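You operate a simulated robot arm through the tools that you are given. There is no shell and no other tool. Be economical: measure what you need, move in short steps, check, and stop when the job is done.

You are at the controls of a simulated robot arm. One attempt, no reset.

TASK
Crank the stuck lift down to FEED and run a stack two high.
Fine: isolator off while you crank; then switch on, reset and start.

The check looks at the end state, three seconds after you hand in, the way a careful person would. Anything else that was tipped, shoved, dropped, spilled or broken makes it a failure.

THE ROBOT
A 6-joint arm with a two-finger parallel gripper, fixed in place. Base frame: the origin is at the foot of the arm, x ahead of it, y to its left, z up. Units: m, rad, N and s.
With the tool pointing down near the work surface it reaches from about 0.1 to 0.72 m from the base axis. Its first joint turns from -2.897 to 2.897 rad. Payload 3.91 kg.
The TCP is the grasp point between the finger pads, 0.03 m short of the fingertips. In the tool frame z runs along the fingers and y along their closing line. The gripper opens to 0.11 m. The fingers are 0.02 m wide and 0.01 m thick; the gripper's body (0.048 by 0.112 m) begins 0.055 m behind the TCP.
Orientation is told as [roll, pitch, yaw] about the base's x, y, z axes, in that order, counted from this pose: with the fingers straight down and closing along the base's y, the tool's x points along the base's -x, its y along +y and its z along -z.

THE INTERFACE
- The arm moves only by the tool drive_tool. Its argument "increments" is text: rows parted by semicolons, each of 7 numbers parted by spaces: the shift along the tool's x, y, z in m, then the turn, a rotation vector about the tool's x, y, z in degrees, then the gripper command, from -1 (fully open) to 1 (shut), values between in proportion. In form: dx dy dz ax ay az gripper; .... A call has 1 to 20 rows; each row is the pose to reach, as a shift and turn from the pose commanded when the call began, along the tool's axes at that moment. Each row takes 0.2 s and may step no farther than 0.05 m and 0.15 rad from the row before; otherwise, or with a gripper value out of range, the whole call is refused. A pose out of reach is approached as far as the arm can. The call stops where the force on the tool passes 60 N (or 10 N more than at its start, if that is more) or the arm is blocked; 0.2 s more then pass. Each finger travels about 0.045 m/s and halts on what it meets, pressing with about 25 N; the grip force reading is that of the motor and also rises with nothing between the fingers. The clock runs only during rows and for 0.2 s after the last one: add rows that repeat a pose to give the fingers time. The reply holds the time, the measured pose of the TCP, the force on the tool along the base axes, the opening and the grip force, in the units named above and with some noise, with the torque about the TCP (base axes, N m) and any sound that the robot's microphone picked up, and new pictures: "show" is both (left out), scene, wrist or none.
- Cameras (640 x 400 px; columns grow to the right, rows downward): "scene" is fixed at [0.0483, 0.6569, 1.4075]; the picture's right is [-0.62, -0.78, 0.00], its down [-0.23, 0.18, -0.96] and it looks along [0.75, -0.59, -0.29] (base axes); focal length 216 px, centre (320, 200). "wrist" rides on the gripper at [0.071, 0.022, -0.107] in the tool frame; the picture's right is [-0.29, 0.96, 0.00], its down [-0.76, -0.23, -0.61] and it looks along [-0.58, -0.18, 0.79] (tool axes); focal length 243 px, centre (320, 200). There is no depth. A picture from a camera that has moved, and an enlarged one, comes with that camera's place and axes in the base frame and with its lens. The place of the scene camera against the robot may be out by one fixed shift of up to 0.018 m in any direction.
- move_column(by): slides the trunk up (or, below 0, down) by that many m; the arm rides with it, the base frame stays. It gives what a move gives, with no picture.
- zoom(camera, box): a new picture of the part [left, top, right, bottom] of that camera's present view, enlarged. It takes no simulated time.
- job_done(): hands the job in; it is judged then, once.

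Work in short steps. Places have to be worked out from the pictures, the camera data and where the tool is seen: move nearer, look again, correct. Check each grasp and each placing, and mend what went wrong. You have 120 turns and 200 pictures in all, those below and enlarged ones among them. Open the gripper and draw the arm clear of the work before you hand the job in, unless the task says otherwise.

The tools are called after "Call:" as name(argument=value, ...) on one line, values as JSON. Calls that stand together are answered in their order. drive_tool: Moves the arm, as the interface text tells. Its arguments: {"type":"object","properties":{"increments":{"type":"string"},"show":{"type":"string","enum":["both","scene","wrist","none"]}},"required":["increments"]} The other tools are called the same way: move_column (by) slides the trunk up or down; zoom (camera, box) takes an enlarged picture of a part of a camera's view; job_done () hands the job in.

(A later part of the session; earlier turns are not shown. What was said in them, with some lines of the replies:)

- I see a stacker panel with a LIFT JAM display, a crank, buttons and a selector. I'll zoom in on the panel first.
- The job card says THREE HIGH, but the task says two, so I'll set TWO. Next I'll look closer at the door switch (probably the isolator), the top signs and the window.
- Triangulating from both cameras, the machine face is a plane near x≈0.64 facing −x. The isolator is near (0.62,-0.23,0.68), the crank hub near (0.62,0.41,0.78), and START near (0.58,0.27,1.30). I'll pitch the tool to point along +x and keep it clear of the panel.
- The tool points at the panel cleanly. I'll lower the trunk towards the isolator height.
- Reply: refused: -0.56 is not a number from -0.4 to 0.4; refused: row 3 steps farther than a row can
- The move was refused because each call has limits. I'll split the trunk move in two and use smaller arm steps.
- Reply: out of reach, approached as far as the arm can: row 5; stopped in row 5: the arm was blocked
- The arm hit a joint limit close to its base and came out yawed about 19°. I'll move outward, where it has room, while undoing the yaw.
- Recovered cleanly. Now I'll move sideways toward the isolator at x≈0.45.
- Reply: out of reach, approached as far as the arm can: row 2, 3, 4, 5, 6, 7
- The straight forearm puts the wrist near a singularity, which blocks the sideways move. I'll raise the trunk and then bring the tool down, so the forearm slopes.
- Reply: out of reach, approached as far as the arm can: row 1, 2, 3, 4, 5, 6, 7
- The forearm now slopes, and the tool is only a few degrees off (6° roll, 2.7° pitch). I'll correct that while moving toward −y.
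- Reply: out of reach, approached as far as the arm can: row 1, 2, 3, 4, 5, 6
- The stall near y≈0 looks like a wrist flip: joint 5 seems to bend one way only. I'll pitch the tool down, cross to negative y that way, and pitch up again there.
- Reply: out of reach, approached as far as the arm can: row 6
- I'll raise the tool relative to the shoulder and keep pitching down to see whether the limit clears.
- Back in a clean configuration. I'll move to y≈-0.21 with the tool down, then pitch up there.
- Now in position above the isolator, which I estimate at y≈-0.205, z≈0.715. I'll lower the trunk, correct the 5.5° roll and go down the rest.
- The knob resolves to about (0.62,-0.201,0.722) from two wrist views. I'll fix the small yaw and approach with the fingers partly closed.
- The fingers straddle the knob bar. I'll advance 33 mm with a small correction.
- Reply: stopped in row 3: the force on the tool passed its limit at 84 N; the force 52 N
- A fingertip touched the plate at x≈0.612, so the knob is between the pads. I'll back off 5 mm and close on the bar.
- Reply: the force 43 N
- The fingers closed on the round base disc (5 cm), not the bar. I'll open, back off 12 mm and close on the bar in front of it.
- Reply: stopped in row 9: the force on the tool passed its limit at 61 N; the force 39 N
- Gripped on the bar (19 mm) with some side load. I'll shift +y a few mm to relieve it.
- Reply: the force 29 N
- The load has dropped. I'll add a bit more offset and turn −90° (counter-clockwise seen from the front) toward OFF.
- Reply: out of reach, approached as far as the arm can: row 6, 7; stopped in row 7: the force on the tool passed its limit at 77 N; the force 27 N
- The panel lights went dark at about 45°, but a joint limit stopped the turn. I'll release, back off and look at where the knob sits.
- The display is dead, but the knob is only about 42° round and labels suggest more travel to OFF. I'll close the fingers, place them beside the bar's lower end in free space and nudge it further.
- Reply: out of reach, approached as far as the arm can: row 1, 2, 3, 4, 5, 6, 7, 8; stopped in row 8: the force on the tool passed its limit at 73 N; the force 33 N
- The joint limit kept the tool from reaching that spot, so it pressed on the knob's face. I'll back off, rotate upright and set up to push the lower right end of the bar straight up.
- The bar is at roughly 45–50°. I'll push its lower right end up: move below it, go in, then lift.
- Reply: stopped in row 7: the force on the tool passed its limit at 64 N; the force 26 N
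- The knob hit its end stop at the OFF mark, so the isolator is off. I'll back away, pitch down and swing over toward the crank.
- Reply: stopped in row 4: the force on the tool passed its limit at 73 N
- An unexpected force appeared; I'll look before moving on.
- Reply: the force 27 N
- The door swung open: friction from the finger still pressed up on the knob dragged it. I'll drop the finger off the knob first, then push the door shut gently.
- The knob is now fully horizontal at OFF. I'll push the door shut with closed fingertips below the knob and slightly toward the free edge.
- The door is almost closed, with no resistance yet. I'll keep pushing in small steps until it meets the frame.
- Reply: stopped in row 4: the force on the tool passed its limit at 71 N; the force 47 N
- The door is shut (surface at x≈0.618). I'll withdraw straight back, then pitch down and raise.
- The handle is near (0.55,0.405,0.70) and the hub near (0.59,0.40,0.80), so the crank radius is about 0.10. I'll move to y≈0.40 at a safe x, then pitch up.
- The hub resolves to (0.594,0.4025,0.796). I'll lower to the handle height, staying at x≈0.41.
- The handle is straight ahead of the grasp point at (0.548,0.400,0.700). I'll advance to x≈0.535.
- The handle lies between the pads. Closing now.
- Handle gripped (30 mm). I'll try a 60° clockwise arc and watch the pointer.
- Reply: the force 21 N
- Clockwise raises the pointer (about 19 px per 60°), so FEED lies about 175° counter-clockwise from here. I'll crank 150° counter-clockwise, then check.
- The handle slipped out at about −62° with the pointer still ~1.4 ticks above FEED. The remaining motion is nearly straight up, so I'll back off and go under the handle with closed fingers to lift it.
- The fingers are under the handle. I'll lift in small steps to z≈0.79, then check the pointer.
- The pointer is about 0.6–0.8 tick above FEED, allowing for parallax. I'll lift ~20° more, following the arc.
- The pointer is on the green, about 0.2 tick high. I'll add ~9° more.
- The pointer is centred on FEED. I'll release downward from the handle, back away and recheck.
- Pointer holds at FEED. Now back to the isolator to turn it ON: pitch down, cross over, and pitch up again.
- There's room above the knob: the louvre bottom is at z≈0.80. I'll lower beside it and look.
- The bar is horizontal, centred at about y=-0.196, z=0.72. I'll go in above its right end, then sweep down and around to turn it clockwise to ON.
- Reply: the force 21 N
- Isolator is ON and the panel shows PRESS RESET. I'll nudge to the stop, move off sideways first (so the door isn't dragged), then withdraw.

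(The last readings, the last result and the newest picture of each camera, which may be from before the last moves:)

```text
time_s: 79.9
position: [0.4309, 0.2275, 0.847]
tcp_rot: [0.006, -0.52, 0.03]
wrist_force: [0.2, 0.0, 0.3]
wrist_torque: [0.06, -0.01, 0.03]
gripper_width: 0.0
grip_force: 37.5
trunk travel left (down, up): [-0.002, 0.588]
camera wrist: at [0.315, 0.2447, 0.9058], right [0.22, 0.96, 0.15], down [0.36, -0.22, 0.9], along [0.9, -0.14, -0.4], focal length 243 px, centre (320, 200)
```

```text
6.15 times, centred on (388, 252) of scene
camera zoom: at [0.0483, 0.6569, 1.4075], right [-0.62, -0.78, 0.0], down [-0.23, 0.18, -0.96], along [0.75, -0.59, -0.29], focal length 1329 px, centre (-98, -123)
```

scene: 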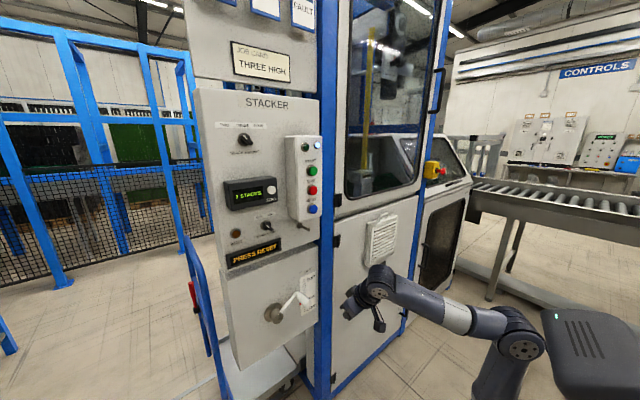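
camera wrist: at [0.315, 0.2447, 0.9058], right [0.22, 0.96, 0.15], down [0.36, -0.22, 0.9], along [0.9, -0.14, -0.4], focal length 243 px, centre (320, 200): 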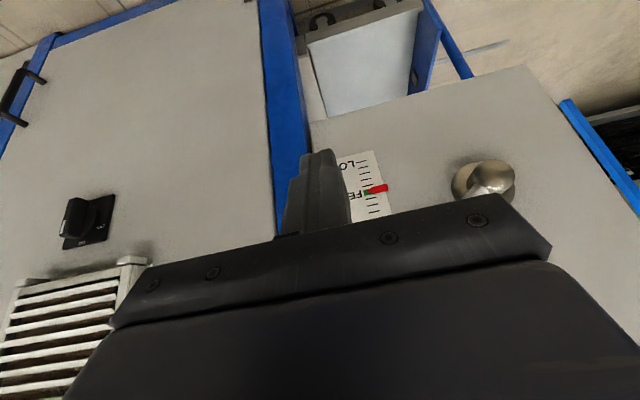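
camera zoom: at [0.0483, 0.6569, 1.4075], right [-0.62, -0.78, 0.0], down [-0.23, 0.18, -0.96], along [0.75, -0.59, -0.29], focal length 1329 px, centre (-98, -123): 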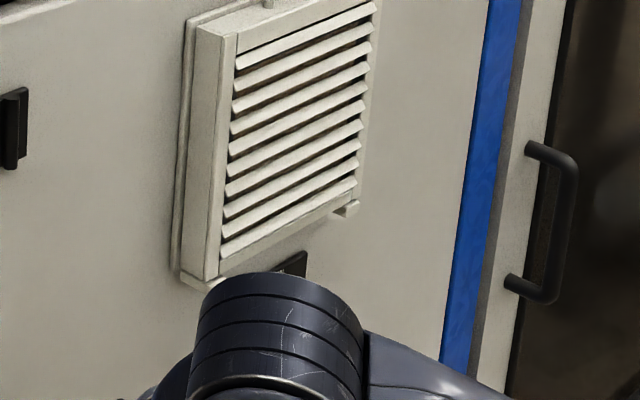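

The reset lamp is lit. Next is the STACK HEIGHT knob, so I'll raise the trunk and get a close zoom of its position.

Call:
move_column(by=0.3)

Call:
move_column(by=0.25)

Call:
zoom(camera="scene", box=[210, 115, 274, 155])

Call:
zoom(camera="wrist", box=[0, 0, 640, 400])

```text
time_s: 82.9
position: [0.4304, 0.227, 1.1479]
tcp_rot: [0.007, -0.521, 0.031]
wrist_force: [0.5, 0.3, -0.3]
wrist_torque: [0.0, 0.01, 0.01]
gripper_width: 0.0
grip_force: 37.9
trunk travel left (down, up): [-0.302, 0.288]
```

```text
time_s: 85.5
position: [0.4306, 0.2267, 1.3972]
tcp_rot: [0.004, -0.52, 0.032]
wrist_force: [-0.2, -0.4, -0.4]
wrist_torque: [0.01, 0.02, 0.01]
gripper_width: 0.0001
grip_force: 38.1
trunk travel left (down, up): [-0.552, 0.038]
```

```text
10.00 times, centred on (242, 135) of scene
camera zoom: at [0.0483, 0.6569, 1.4075], right [-0.62, -0.78, 0.0], down [-0.23, 0.18, -0.96], along [0.75, -0.59, -0.29], focal length 2160 px, centre (1100, 850)
```

zoom: 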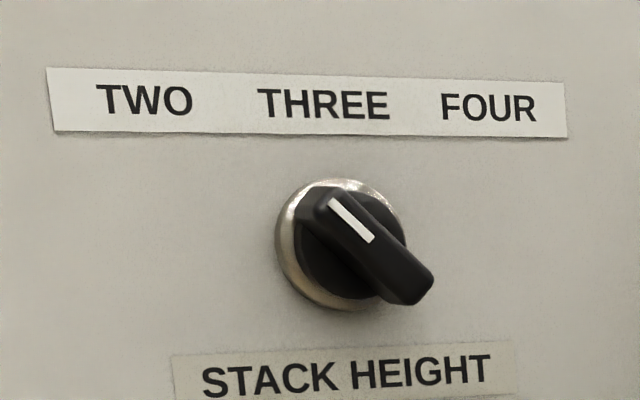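

```text
1.00 times, centred on (320, 200) of wrist (not enlarged: the box is as wide or as high as the picture)
camera zoom: at [0.3151, 0.2443, 1.4557], right [0.22, 0.96, 0.15], down [0.37, -0.22, 0.9], along [0.9, -0.14, -0.4], focal length 243 px, centre (320, 200)
```

zoom: 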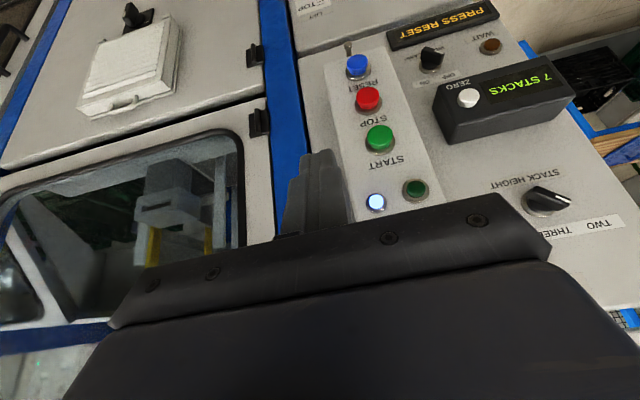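

In both views the marker already points up-left at TWO, and THREE would be straight up. I'll confirm that closer later. First I'll pitch level in front of the button box (RESET ≈ (0.556,0.287,1.17), START ≈ (0.556,0.285,1.295)).

Call:
drive_tool(increments="0 0.03 0 0 0 0 1; 0 0.06 0 0 -8 0 1; 0 0.06 0 0 -16 0 1; 0 0.06 0 0 -24 0 1; 0 0.06 0 0 -32 0 1; 0 0.06 0 0 -40 0 1; 0 0.06 0 0 -48 0 1; 0 0.06 0 0 -56 0 1; 0 0.06 0 0 -60 0 1", show="wrist")

Call:
move_column(by=-0.1)

Call:
zoom(camera="wrist", box=[0, 0, 640, 400])

```text
time_s: 87.5
position: [0.4275, 0.2879, 1.3994]
tcp_rot: [1.236, -1.567, -1.202]
wrist_force: [-0.5, -0.3, -0.7]
wrist_torque: [0.0, 0.0, -0.02]
gripper_width: 0.0
grip_force: 37.6
trunk travel left (down, up): [-0.552, 0.038]
camera wrist: at [0.3205, 0.305, 1.3285], right [-0.03, 0.95, 0.3], down [-0.6, -0.26, 0.76], along [0.8, -0.15, 0.58], focal length 243 px, centre (320, 200)
```

wrist: 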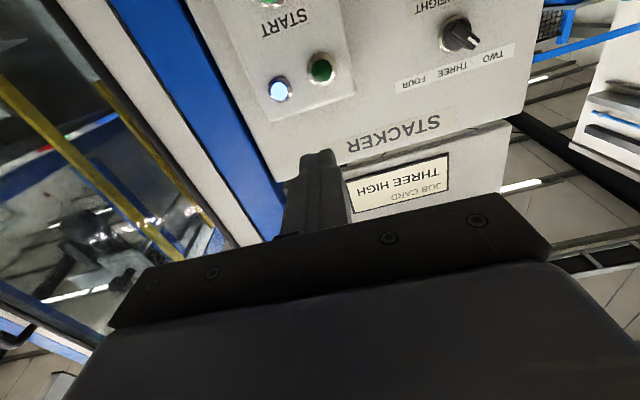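

```text
time_s: 88.8
position: [0.4284, 0.2876, 1.2981]
tcp_rot: [0.929, -1.563, -0.897]
wrist_force: [0.2, 0.1, 0.5]
wrist_torque: [-0.02, 0.0, 0.01]
gripper_width: 0.0
grip_force: 37.6
trunk travel left (down, up): [-0.452, 0.138]
```

```text
1.00 times, centred on (320, 200) of wrist (not enlarged: the box is as wide or as high as the picture)
camera zoom: at [0.3205, 0.3049, 1.2285], right [-0.03, 0.95, 0.29], down [-0.6, -0.25, 0.76], along [0.8, -0.15, 0.58], focal length 243 px, centre (320, 200)
```

zoom: 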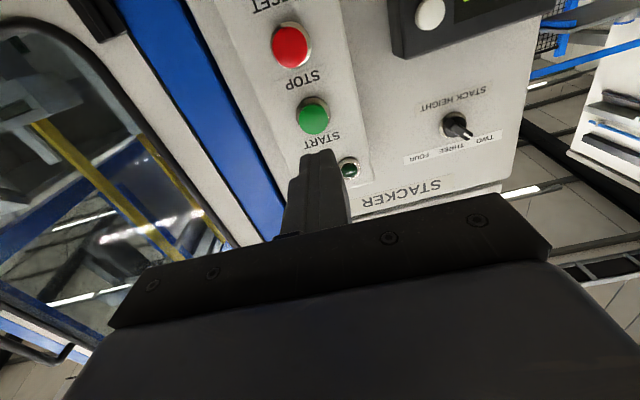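

Call:
zoom(camera="wrist", box=[390, 80, 518, 180])

```text
4.00 times, centred on (454, 130) of wrist
camera zoom: at [0.3205, 0.3049, 1.2285], right [-0.03, 0.95, 0.29], down [-0.6, -0.25, 0.76], along [0.8, -0.15, 0.58], focal length 970 px, centre (-216, 480)
```

zoom: 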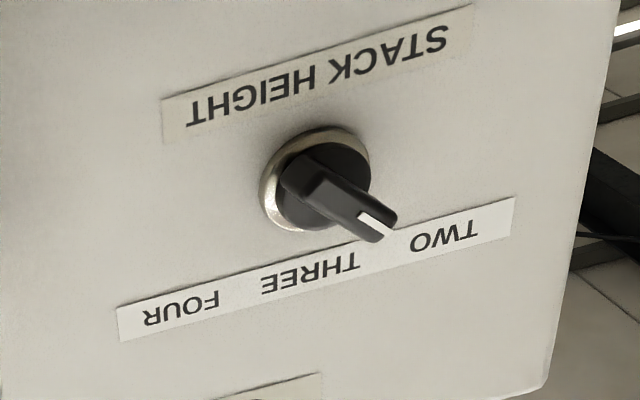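

The selector does point at TWO, so no change is needed there. STOP is at z≈1.241 and START at ≈1.302, which puts RESET near z≈1.18. I'll lower to that height.

Call:
move_column(by=-0.118)

Call:
drive_tool(increments="0 -0.003 0.03 0 0 0 1; 0 -0.004 0.06 0 0 0 1")

```text
time_s: 90.3
position: [0.4294, 0.2868, 1.1819]
tcp_rot: [0.93, -1.563, -0.892]
wrist_force: [-0.3, 1.0, -0.1]
wrist_torque: [-0.01, 0.0, -0.01]
gripper_width: 0.0
grip_force: 38.2
trunk travel left (down, up): [-0.334, 0.256]
```

```text
time_s: 90.9
position: [0.4885, 0.2865, 1.1815]
tcp_rot: [0.918, -1.563, -0.884]
wrist_force: [0.2, 0.1, 0.1]
wrist_torque: [0.01, -0.01, 0.02]
gripper_width: 0.0
grip_force: 37.7
trunk travel left (down, up): [-0.334, 0.256]
camera wrist: at [0.3806, 0.3035, 1.1111], right [-0.03, 0.95, 0.29], down [-0.6, -0.25, 0.76], along [0.8, -0.15, 0.58], focal length 243 px, centre (320, 200)
```

scene: 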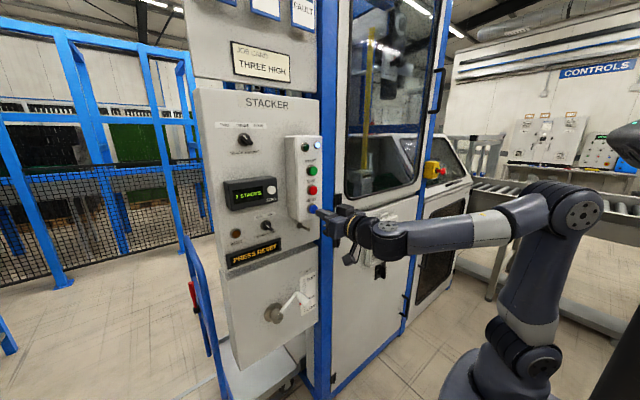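
wrist: 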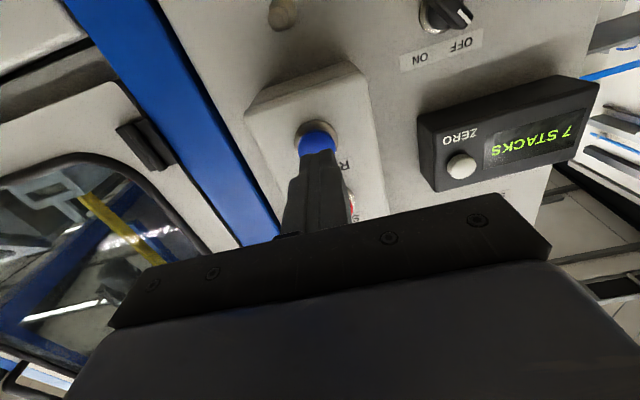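

RESET is dead ahead at (0.556,0.285,1.183). Pressing slowly.

Call:
drive_tool(increments="0 -0.001 0.015 0 0 0 1; 0 -0.001 0.025 0 0 0 1; 0 -0.001 0.031 0 0 0 1; 0 -0.001 0.036 0 0 0 1; 0 -0.001 0.041 0 0 0 1; 0 -0.001 0.045 0 0 0 1", show="scene")

Call:
zoom(camera="scene", box=[210, 130, 338, 270])

```text
time_s: 92.0
position: [0.5177, 0.2856, 1.1811]
tcp_rot: [0.925, -1.565, -0.892]
wrist_force: [-55.5, -11.1, -8.0]
wrist_torque: [-0.09, 0.09, -0.47]
gripper_width: 0.0001
grip_force: 37.3
trunk travel left (down, up): [-0.334, 0.256]
heard: click
stopped in row 5: the force on the tool passed its limit at 68 N (the readings are from after the stop); the commanded pose is now the measured one
```

scene: 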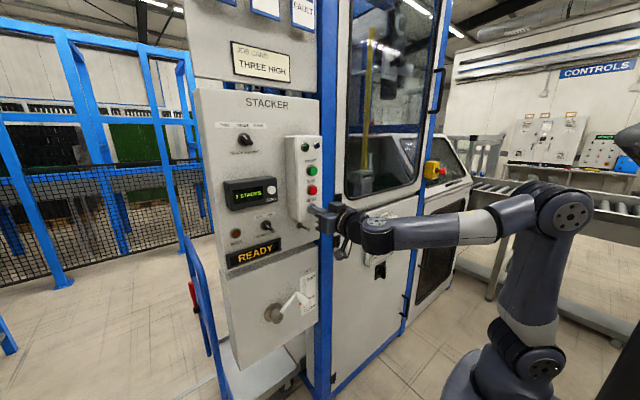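

```text
2.86 times, centred on (274, 200) of scene
camera zoom: at [0.0483, 0.6569, 1.4075], right [-0.62, -0.78, 0.0], down [-0.23, 0.18, -0.96], along [0.75, -0.59, -0.29], focal length 617 px, centre (451, 200)
```

zoom: 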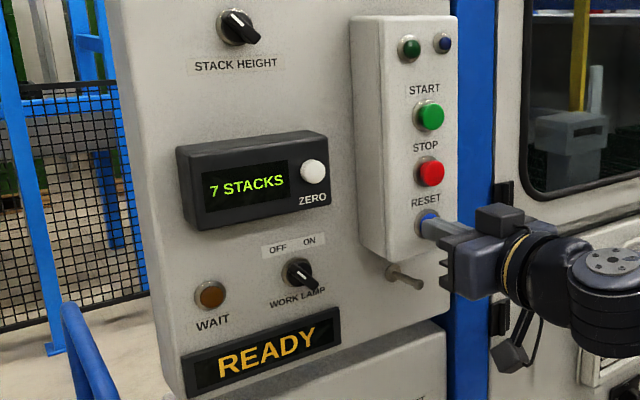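

The display reads READY. I'll back off and raise to START.

Call:
drive_tool(increments="0 0 -0.02 0 0 0 1; 0 0 -0.035 0 0 0 1", show="none")

Call:
move_column(by=0.121)

Call:
zoom(camera="wrist", box=[200, 60, 440, 210])

```text
time_s: 92.6
position: [0.4907, 0.2855, 1.1793]
tcp_rot: [0.41, -1.561, -0.374]
wrist_force: [-0.2, -0.7, -0.5]
wrist_torque: [0.01, -0.01, -0.01]
gripper_width: 0.0001
grip_force: 37.9
trunk travel left (down, up): [-0.334, 0.256]
```

```text
time_s: 94.1
position: [0.4895, 0.2846, 1.3]
tcp_rot: [0.473, -1.56, -0.438]
wrist_force: [0.0, -0.8, 0.4]
wrist_torque: [0.03, 0.02, -0.01]
gripper_width: 0.0001
grip_force: 37.1
trunk travel left (down, up): [-0.455, 0.135]
```

```text
2.67 times, centred on (320, 135) of wrist
camera zoom: at [0.3816, 0.3025, 1.2302], right [-0.03, 0.96, 0.29], down [-0.59, -0.25, 0.76], along [0.8, -0.15, 0.57], focal length 647 px, centre (320, 373)
```

zoom: 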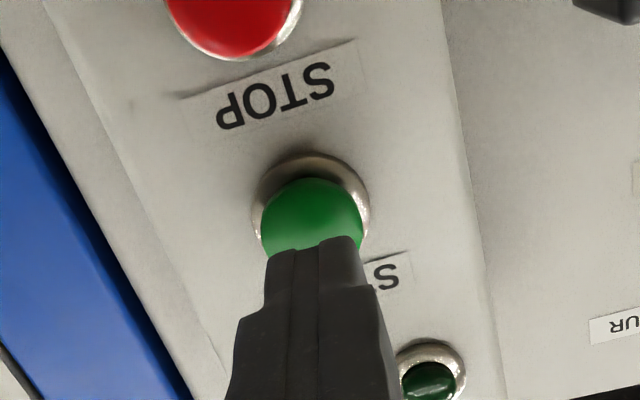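

Lined up with START; pressing.

Call:
drive_tool(increments="0 0 0.013 0 0 0 1; 0 0 0.022 0 0 0 1; 0 0 0.028 0 0 0 1; 0 0 0.033 0 0 0 1; 0 0 0.038 0 0 0 1; 0 0 0.043 0 0 0 1", show="scene")

Call:
zoom(camera="scene", box=[210, 130, 338, 270])

```text
time_s: 95.3
position: [0.5172, 0.2857, 1.3006]
tcp_rot: [0.443, -1.56, -0.405]
wrist_force: [-52.6, -10.2, -8.2]
wrist_torque: [-0.08, -0.03, -0.42]
gripper_width: 0.0002
grip_force: 37.4
trunk travel left (down, up): [-0.455, 0.135]
heard: click
stopped in row 6: the force on the tool passed its limit at 67 N (the readings are from after the stop); the commanded pose is now the measured one
```

scene: 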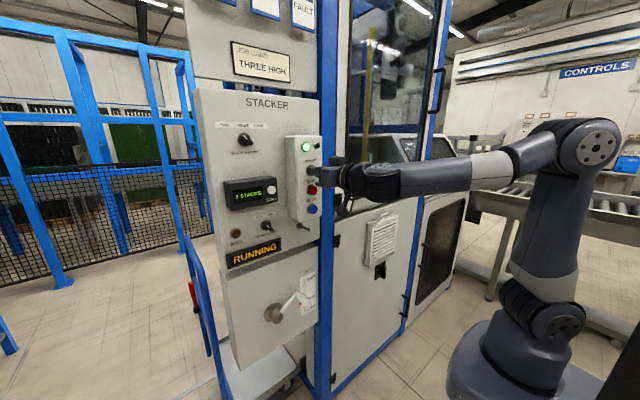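

```text
2.86 times, centred on (274, 200) of scene
camera zoom: at [0.0483, 0.6569, 1.4075], right [-0.62, -0.78, 0.0], down [-0.23, 0.18, -0.96], along [0.75, -0.59, -0.29], focal length 617 px, centre (451, 200)
```

zoom: 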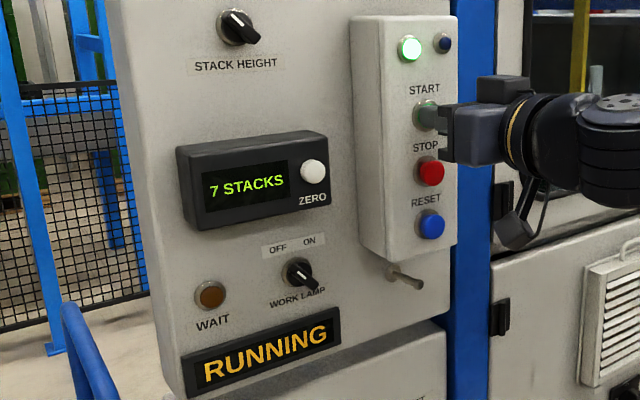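

RUNNING. I'll back off, open the gripper clear of the panel, and wait for the stack to finish.

Call:
drive_tool(increments="0 0 -0.03 0 0 0 1; 0 0 -0.07 0 0 0 1; 0 0 -0.11 0 0 0 0; 0 0 -0.11 0 0 0 -1; 0 0 -0.11 0 0 0 -1; 0 0 -0.11 0 0 0 -1; 0 0 -0.11 0 0 0 -1; 0 0 -0.11 0 0 0 -1; 0 0 -0.11 0 0 0 -1; 0 0 -0.11 0 0 0 -1; 0 0 -0.11 0 0 0 -1; 0 0 -0.11 0 0 0 -1")

Call:
zoom(camera="scene", box=[210, 130, 338, 270])

```text
time_s: 97.9
position: [0.4179, 0.2831, 1.2964]
tcp_rot: [0.249, -1.557, -0.215]
wrist_force: [-0.3, 0.5, -0.1]
wrist_torque: [0.03, -0.03, 0.02]
gripper_width: 0.1102
grip_force: 0.0
trunk travel left (down, up): [-0.455, 0.135]
camera wrist: at [0.3074, 0.3004, 1.2272], right [-0.03, 0.96, 0.29], down [-0.59, -0.25, 0.77], along [0.81, -0.15, 0.57], focal length 243 px, centre (320, 200)
```

scene: 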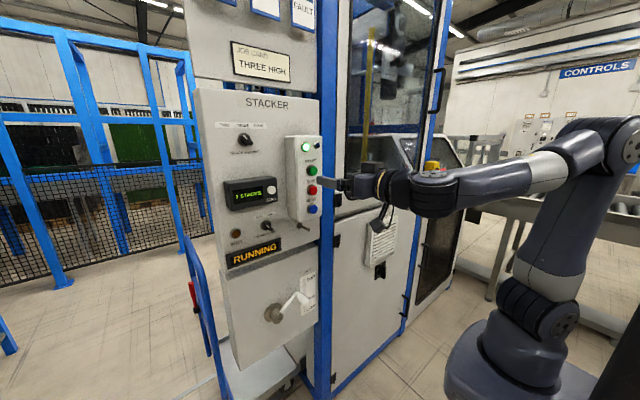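
wrist: 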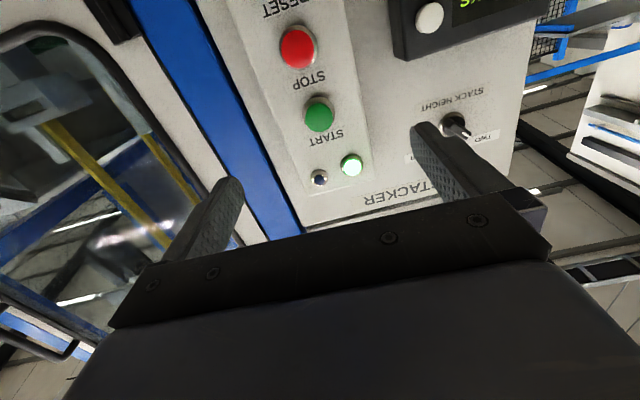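

```text
2.86 times, centred on (274, 200) of scene
camera zoom: at [0.0483, 0.6569, 1.4075], right [-0.62, -0.78, 0.0], down [-0.23, 0.18, -0.96], along [0.75, -0.59, -0.29], focal length 617 px, centre (451, 200)
```

zoom: 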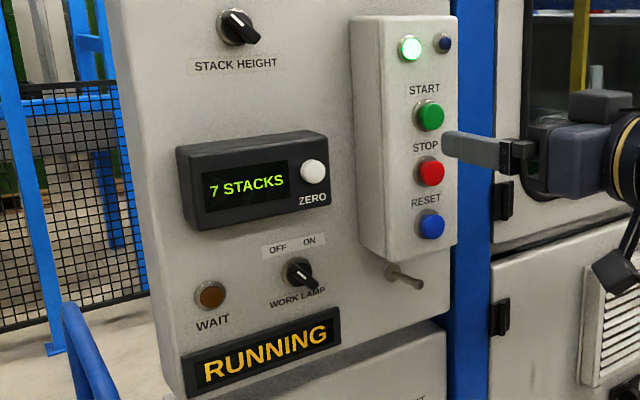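

Still running; I'll retreat a little more and wait for the counter.

Call:
drive_tool(increments="0 0 -0.03 0 0 0 -1; 0 0 -0.04 0 0 0 -1; 0 0 -0.04 0 0 0 -1; 0 0 -0.04 0 0 0 -1; 0 0 -0.04 0 0 0 -1; 0 0 -0.04 0 0 0 -1; 0 0 -0.04 0 0 0 -1; 0 0 -0.04 0 0 0 -1; 0 0 -0.04 0 0 0 -1; 0 0 -0.04 0 0 0 -1; 0 0 -0.04 0 0 0 -1; 0 0 -0.04 0 0 0 -1; 0 0 -0.04 0 0 0 -1; 0 0 -0.04 0 0 0 -1; 0 0 -0.04 0 0 0 -1; 0 0 -0.04 0 0 0 -1; 0 0 -0.04 0 0 0 -1; 0 0 -0.04 0 0 0 -1; 0 0 -0.04 0 0 0 -1; 0 0 -0.04 0 0 0 -1", show="scene")

Call:
zoom(camera="scene", box=[210, 150, 420, 290])

```text
time_s: 102.1
position: [0.3754, 0.2822, 1.298]
tcp_rot: [0.249, -1.555, -0.214]
wrist_force: [0.2, -0.2, 0.2]
wrist_torque: [0.0, 0.02, 0.0]
gripper_width: 0.1098
grip_force: 0.1
trunk travel left (down, up): [-0.455, 0.135]
```

scene: 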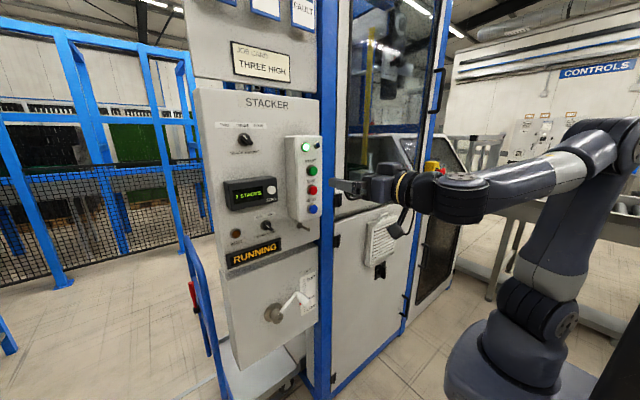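

```text
2.86 times, centred on (315, 220) of scene
camera zoom: at [0.0483, 0.6569, 1.4075], right [-0.62, -0.78, 0.0], down [-0.23, 0.18, -0.96], along [0.75, -0.59, -0.29], focal length 617 px, centre (334, 143)
```

zoom: 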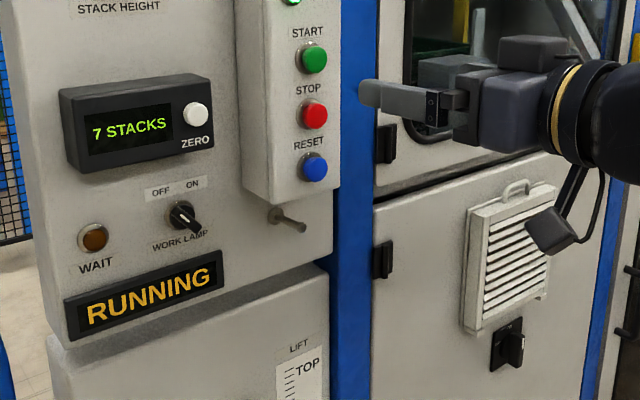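

Isolator ON, door shut, still RUNNING with the count at 7. I'll keep waiting for the count to advance.

Call:
drive_tool(increments="0 0 0 0 0 0 -1; 0 0 0 0 0 0 -1; 0 0 0 0 0 0 -1; 0 0 0 0 0 0 -1; 0 0 0 0 0 0 -1; 0 0 0 0 0 0 -1; 0 0 0 0 0 0 -1; 0 0 0 0 0 0 -1; 0 0 0 0 0 0 -1; 0 0 0 0 0 0 -1; 0 0 0 0 0 0 -1; 0 0 0 0 0 0 -1; 0 0 0 0 0 0 -1; 0 0 0 0 0 0 -1; 0 0 0 0 0 0 -1; 0 0 0 0 0 0 -1; 0 0 0 0 0 0 -1; 0 0 0 0 0 0 -1; 0 0 0 0 0 0 -1; 0 0 0 0 0 0 -1", show="none")

Call:
drive_tool(increments="0 0 0 0 0 0 -1; 0 0 0 0 0 0 -1; 0 0 0 0 0 0 -1; 0 0 0 0 0 0 -1; 0 0 0 0 0 0 -1; 0 0 0 0 0 0 -1; 0 0 0 0 0 0 -1; 0 0 0 0 0 0 -1; 0 0 0 0 0 0 -1; 0 0 0 0 0 0 -1; 0 0 0 0 0 0 -1; 0 0 0 0 0 0 -1; 0 0 0 0 0 0 -1; 0 0 0 0 0 0 -1; 0 0 0 0 0 0 -1; 0 0 0 0 0 0 -1; 0 0 0 0 0 0 -1; 0 0 0 0 0 0 -1; 0 0 0 0 0 0 -1; 0 0 0 0 0 0 -1", show="scene")

Call:
zoom(camera="scene", box=[210, 130, 420, 290])

```text
time_s: 106.3
position: [0.3742, 0.2811, 1.2976]
tcp_rot: [0.248, -1.556, -0.212]
wrist_force: [0.5, -1.0, 0.7]
wrist_torque: [-0.01, 0.0, -0.02]
gripper_width: 0.1101
grip_force: 0.0
trunk travel left (down, up): [-0.455, 0.135]
```

```text
time_s: 110.5
position: [0.375, 0.2796, 1.2987]
tcp_rot: [0.248, -1.556, -0.214]
wrist_force: [0.0, 0.5, 0.5]
wrist_torque: [-0.01, -0.02, 0.03]
gripper_width: 0.1099
grip_force: 0.1
trunk travel left (down, up): [-0.455, 0.135]
```

scene: 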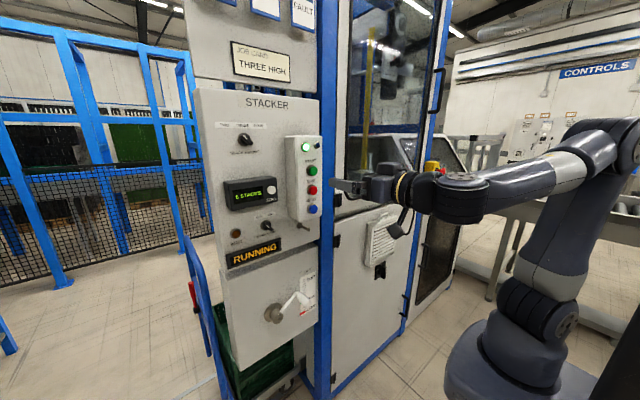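

```text
2.50 times, centred on (315, 210) of scene
camera zoom: at [0.0483, 0.6569, 1.4075], right [-0.62, -0.78, 0.0], down [-0.23, 0.18, -0.96], along [0.75, -0.59, -0.29], focal length 540 px, centre (332, 175)
```

zoom: 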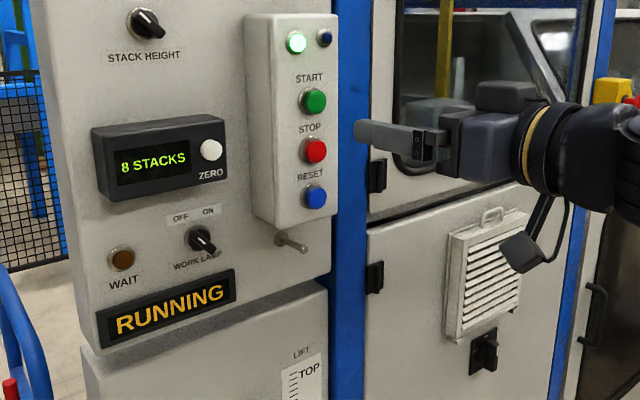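

The counter went to 8 and a stack has come out below. I'll check its height and the crank pointer.

Call:
zoom(camera="scene", box=[170, 260, 340, 400])

Call:
drive_tool(increments="0 0 0 0 0 0 -1; 0 0 0 0 0 0 -1; 0 0 0 0 0 0 -1; 0 0 0 0 0 0 -1; 0 0 0 0 0 0 -1; 0 0 0 0 0 0 -1; 0 0 0 0 0 0 -1; 0 0 0 0 0 0 -1; 0 0 0 0 0 0 -1; 0 0 0 0 0 0 -1", show="scene")

Call:
zoom(camera="scene", box=[180, 170, 370, 290])

```text
2.86 times, centred on (255, 330) of scene
camera zoom: at [0.0483, 0.6569, 1.4075], right [-0.62, -0.78, 0.0], down [-0.23, 0.18, -0.96], along [0.75, -0.59, -0.29], focal length 617 px, centre (506, -171)
```

zoom: 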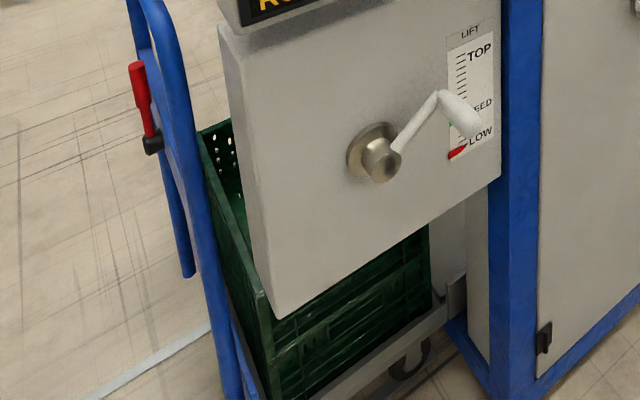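

```text
time_s: 112.7
position: [0.3759, 0.2809, 1.2973]
tcp_rot: [0.247, -1.554, -0.214]
wrist_force: [0.1, -0.5, 1.1]
wrist_torque: [-0.03, 0.01, -0.01]
gripper_width: 0.1098
grip_force: 0.2
trunk travel left (down, up): [-0.455, 0.135]
```

scene: 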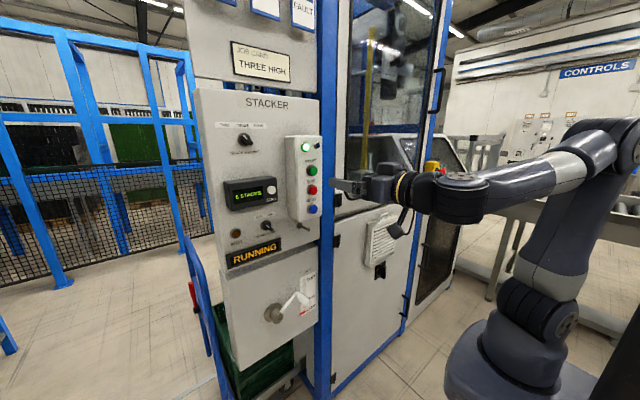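

```text
3.33 times, centred on (275, 230) of scene
camera zoom: at [0.0483, 0.6569, 1.4075], right [-0.62, -0.78, 0.0], down [-0.23, 0.18, -0.96], along [0.75, -0.59, -0.29], focal length 720 px, centre (470, 100)
```

zoom: 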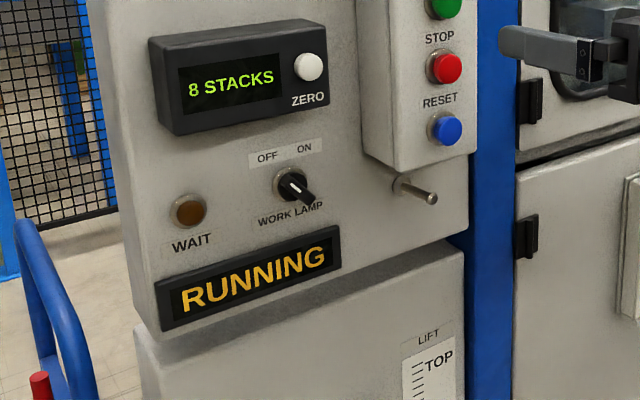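

Call:
zoom(camera="scene", box=[200, 290, 320, 400])

```text
3.64 times, centred on (260, 345) of scene
camera zoom: at [0.0483, 0.6569, 1.4075], right [-0.62, -0.78, 0.0], down [-0.23, 0.18, -0.96], along [0.75, -0.59, -0.29], focal length 785 px, centre (538, -327)
```

zoom: 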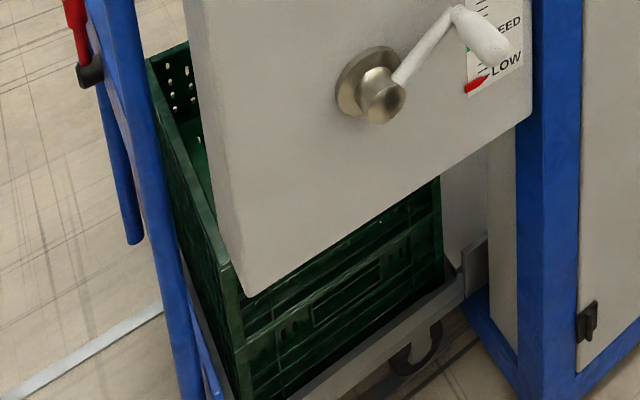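

The stack of green crates is out and looks two high. The counter reads 8, the machine is running normally, the door is shut, the isolator is on, and the arm is clear with the gripper open. Handing in.

Call:
job_done()

```text
The job is handed in.
```

I cranked the lift down to FEED with the isolator off, then switched on, reset and started. A stack came out that looks two high, and the counter went from 7 to 8.

- **Door:** The isolator door swung open when a finger dragged on the knob. I pushed it shut again before going on.
- **Stack height:** The job card says THREE HIGH. The selector was already on TWO, so I left it there.
- **At hand-in:** The display still read RUNNING. The lift pointer was near LOW, moved there by the machine as it ran.
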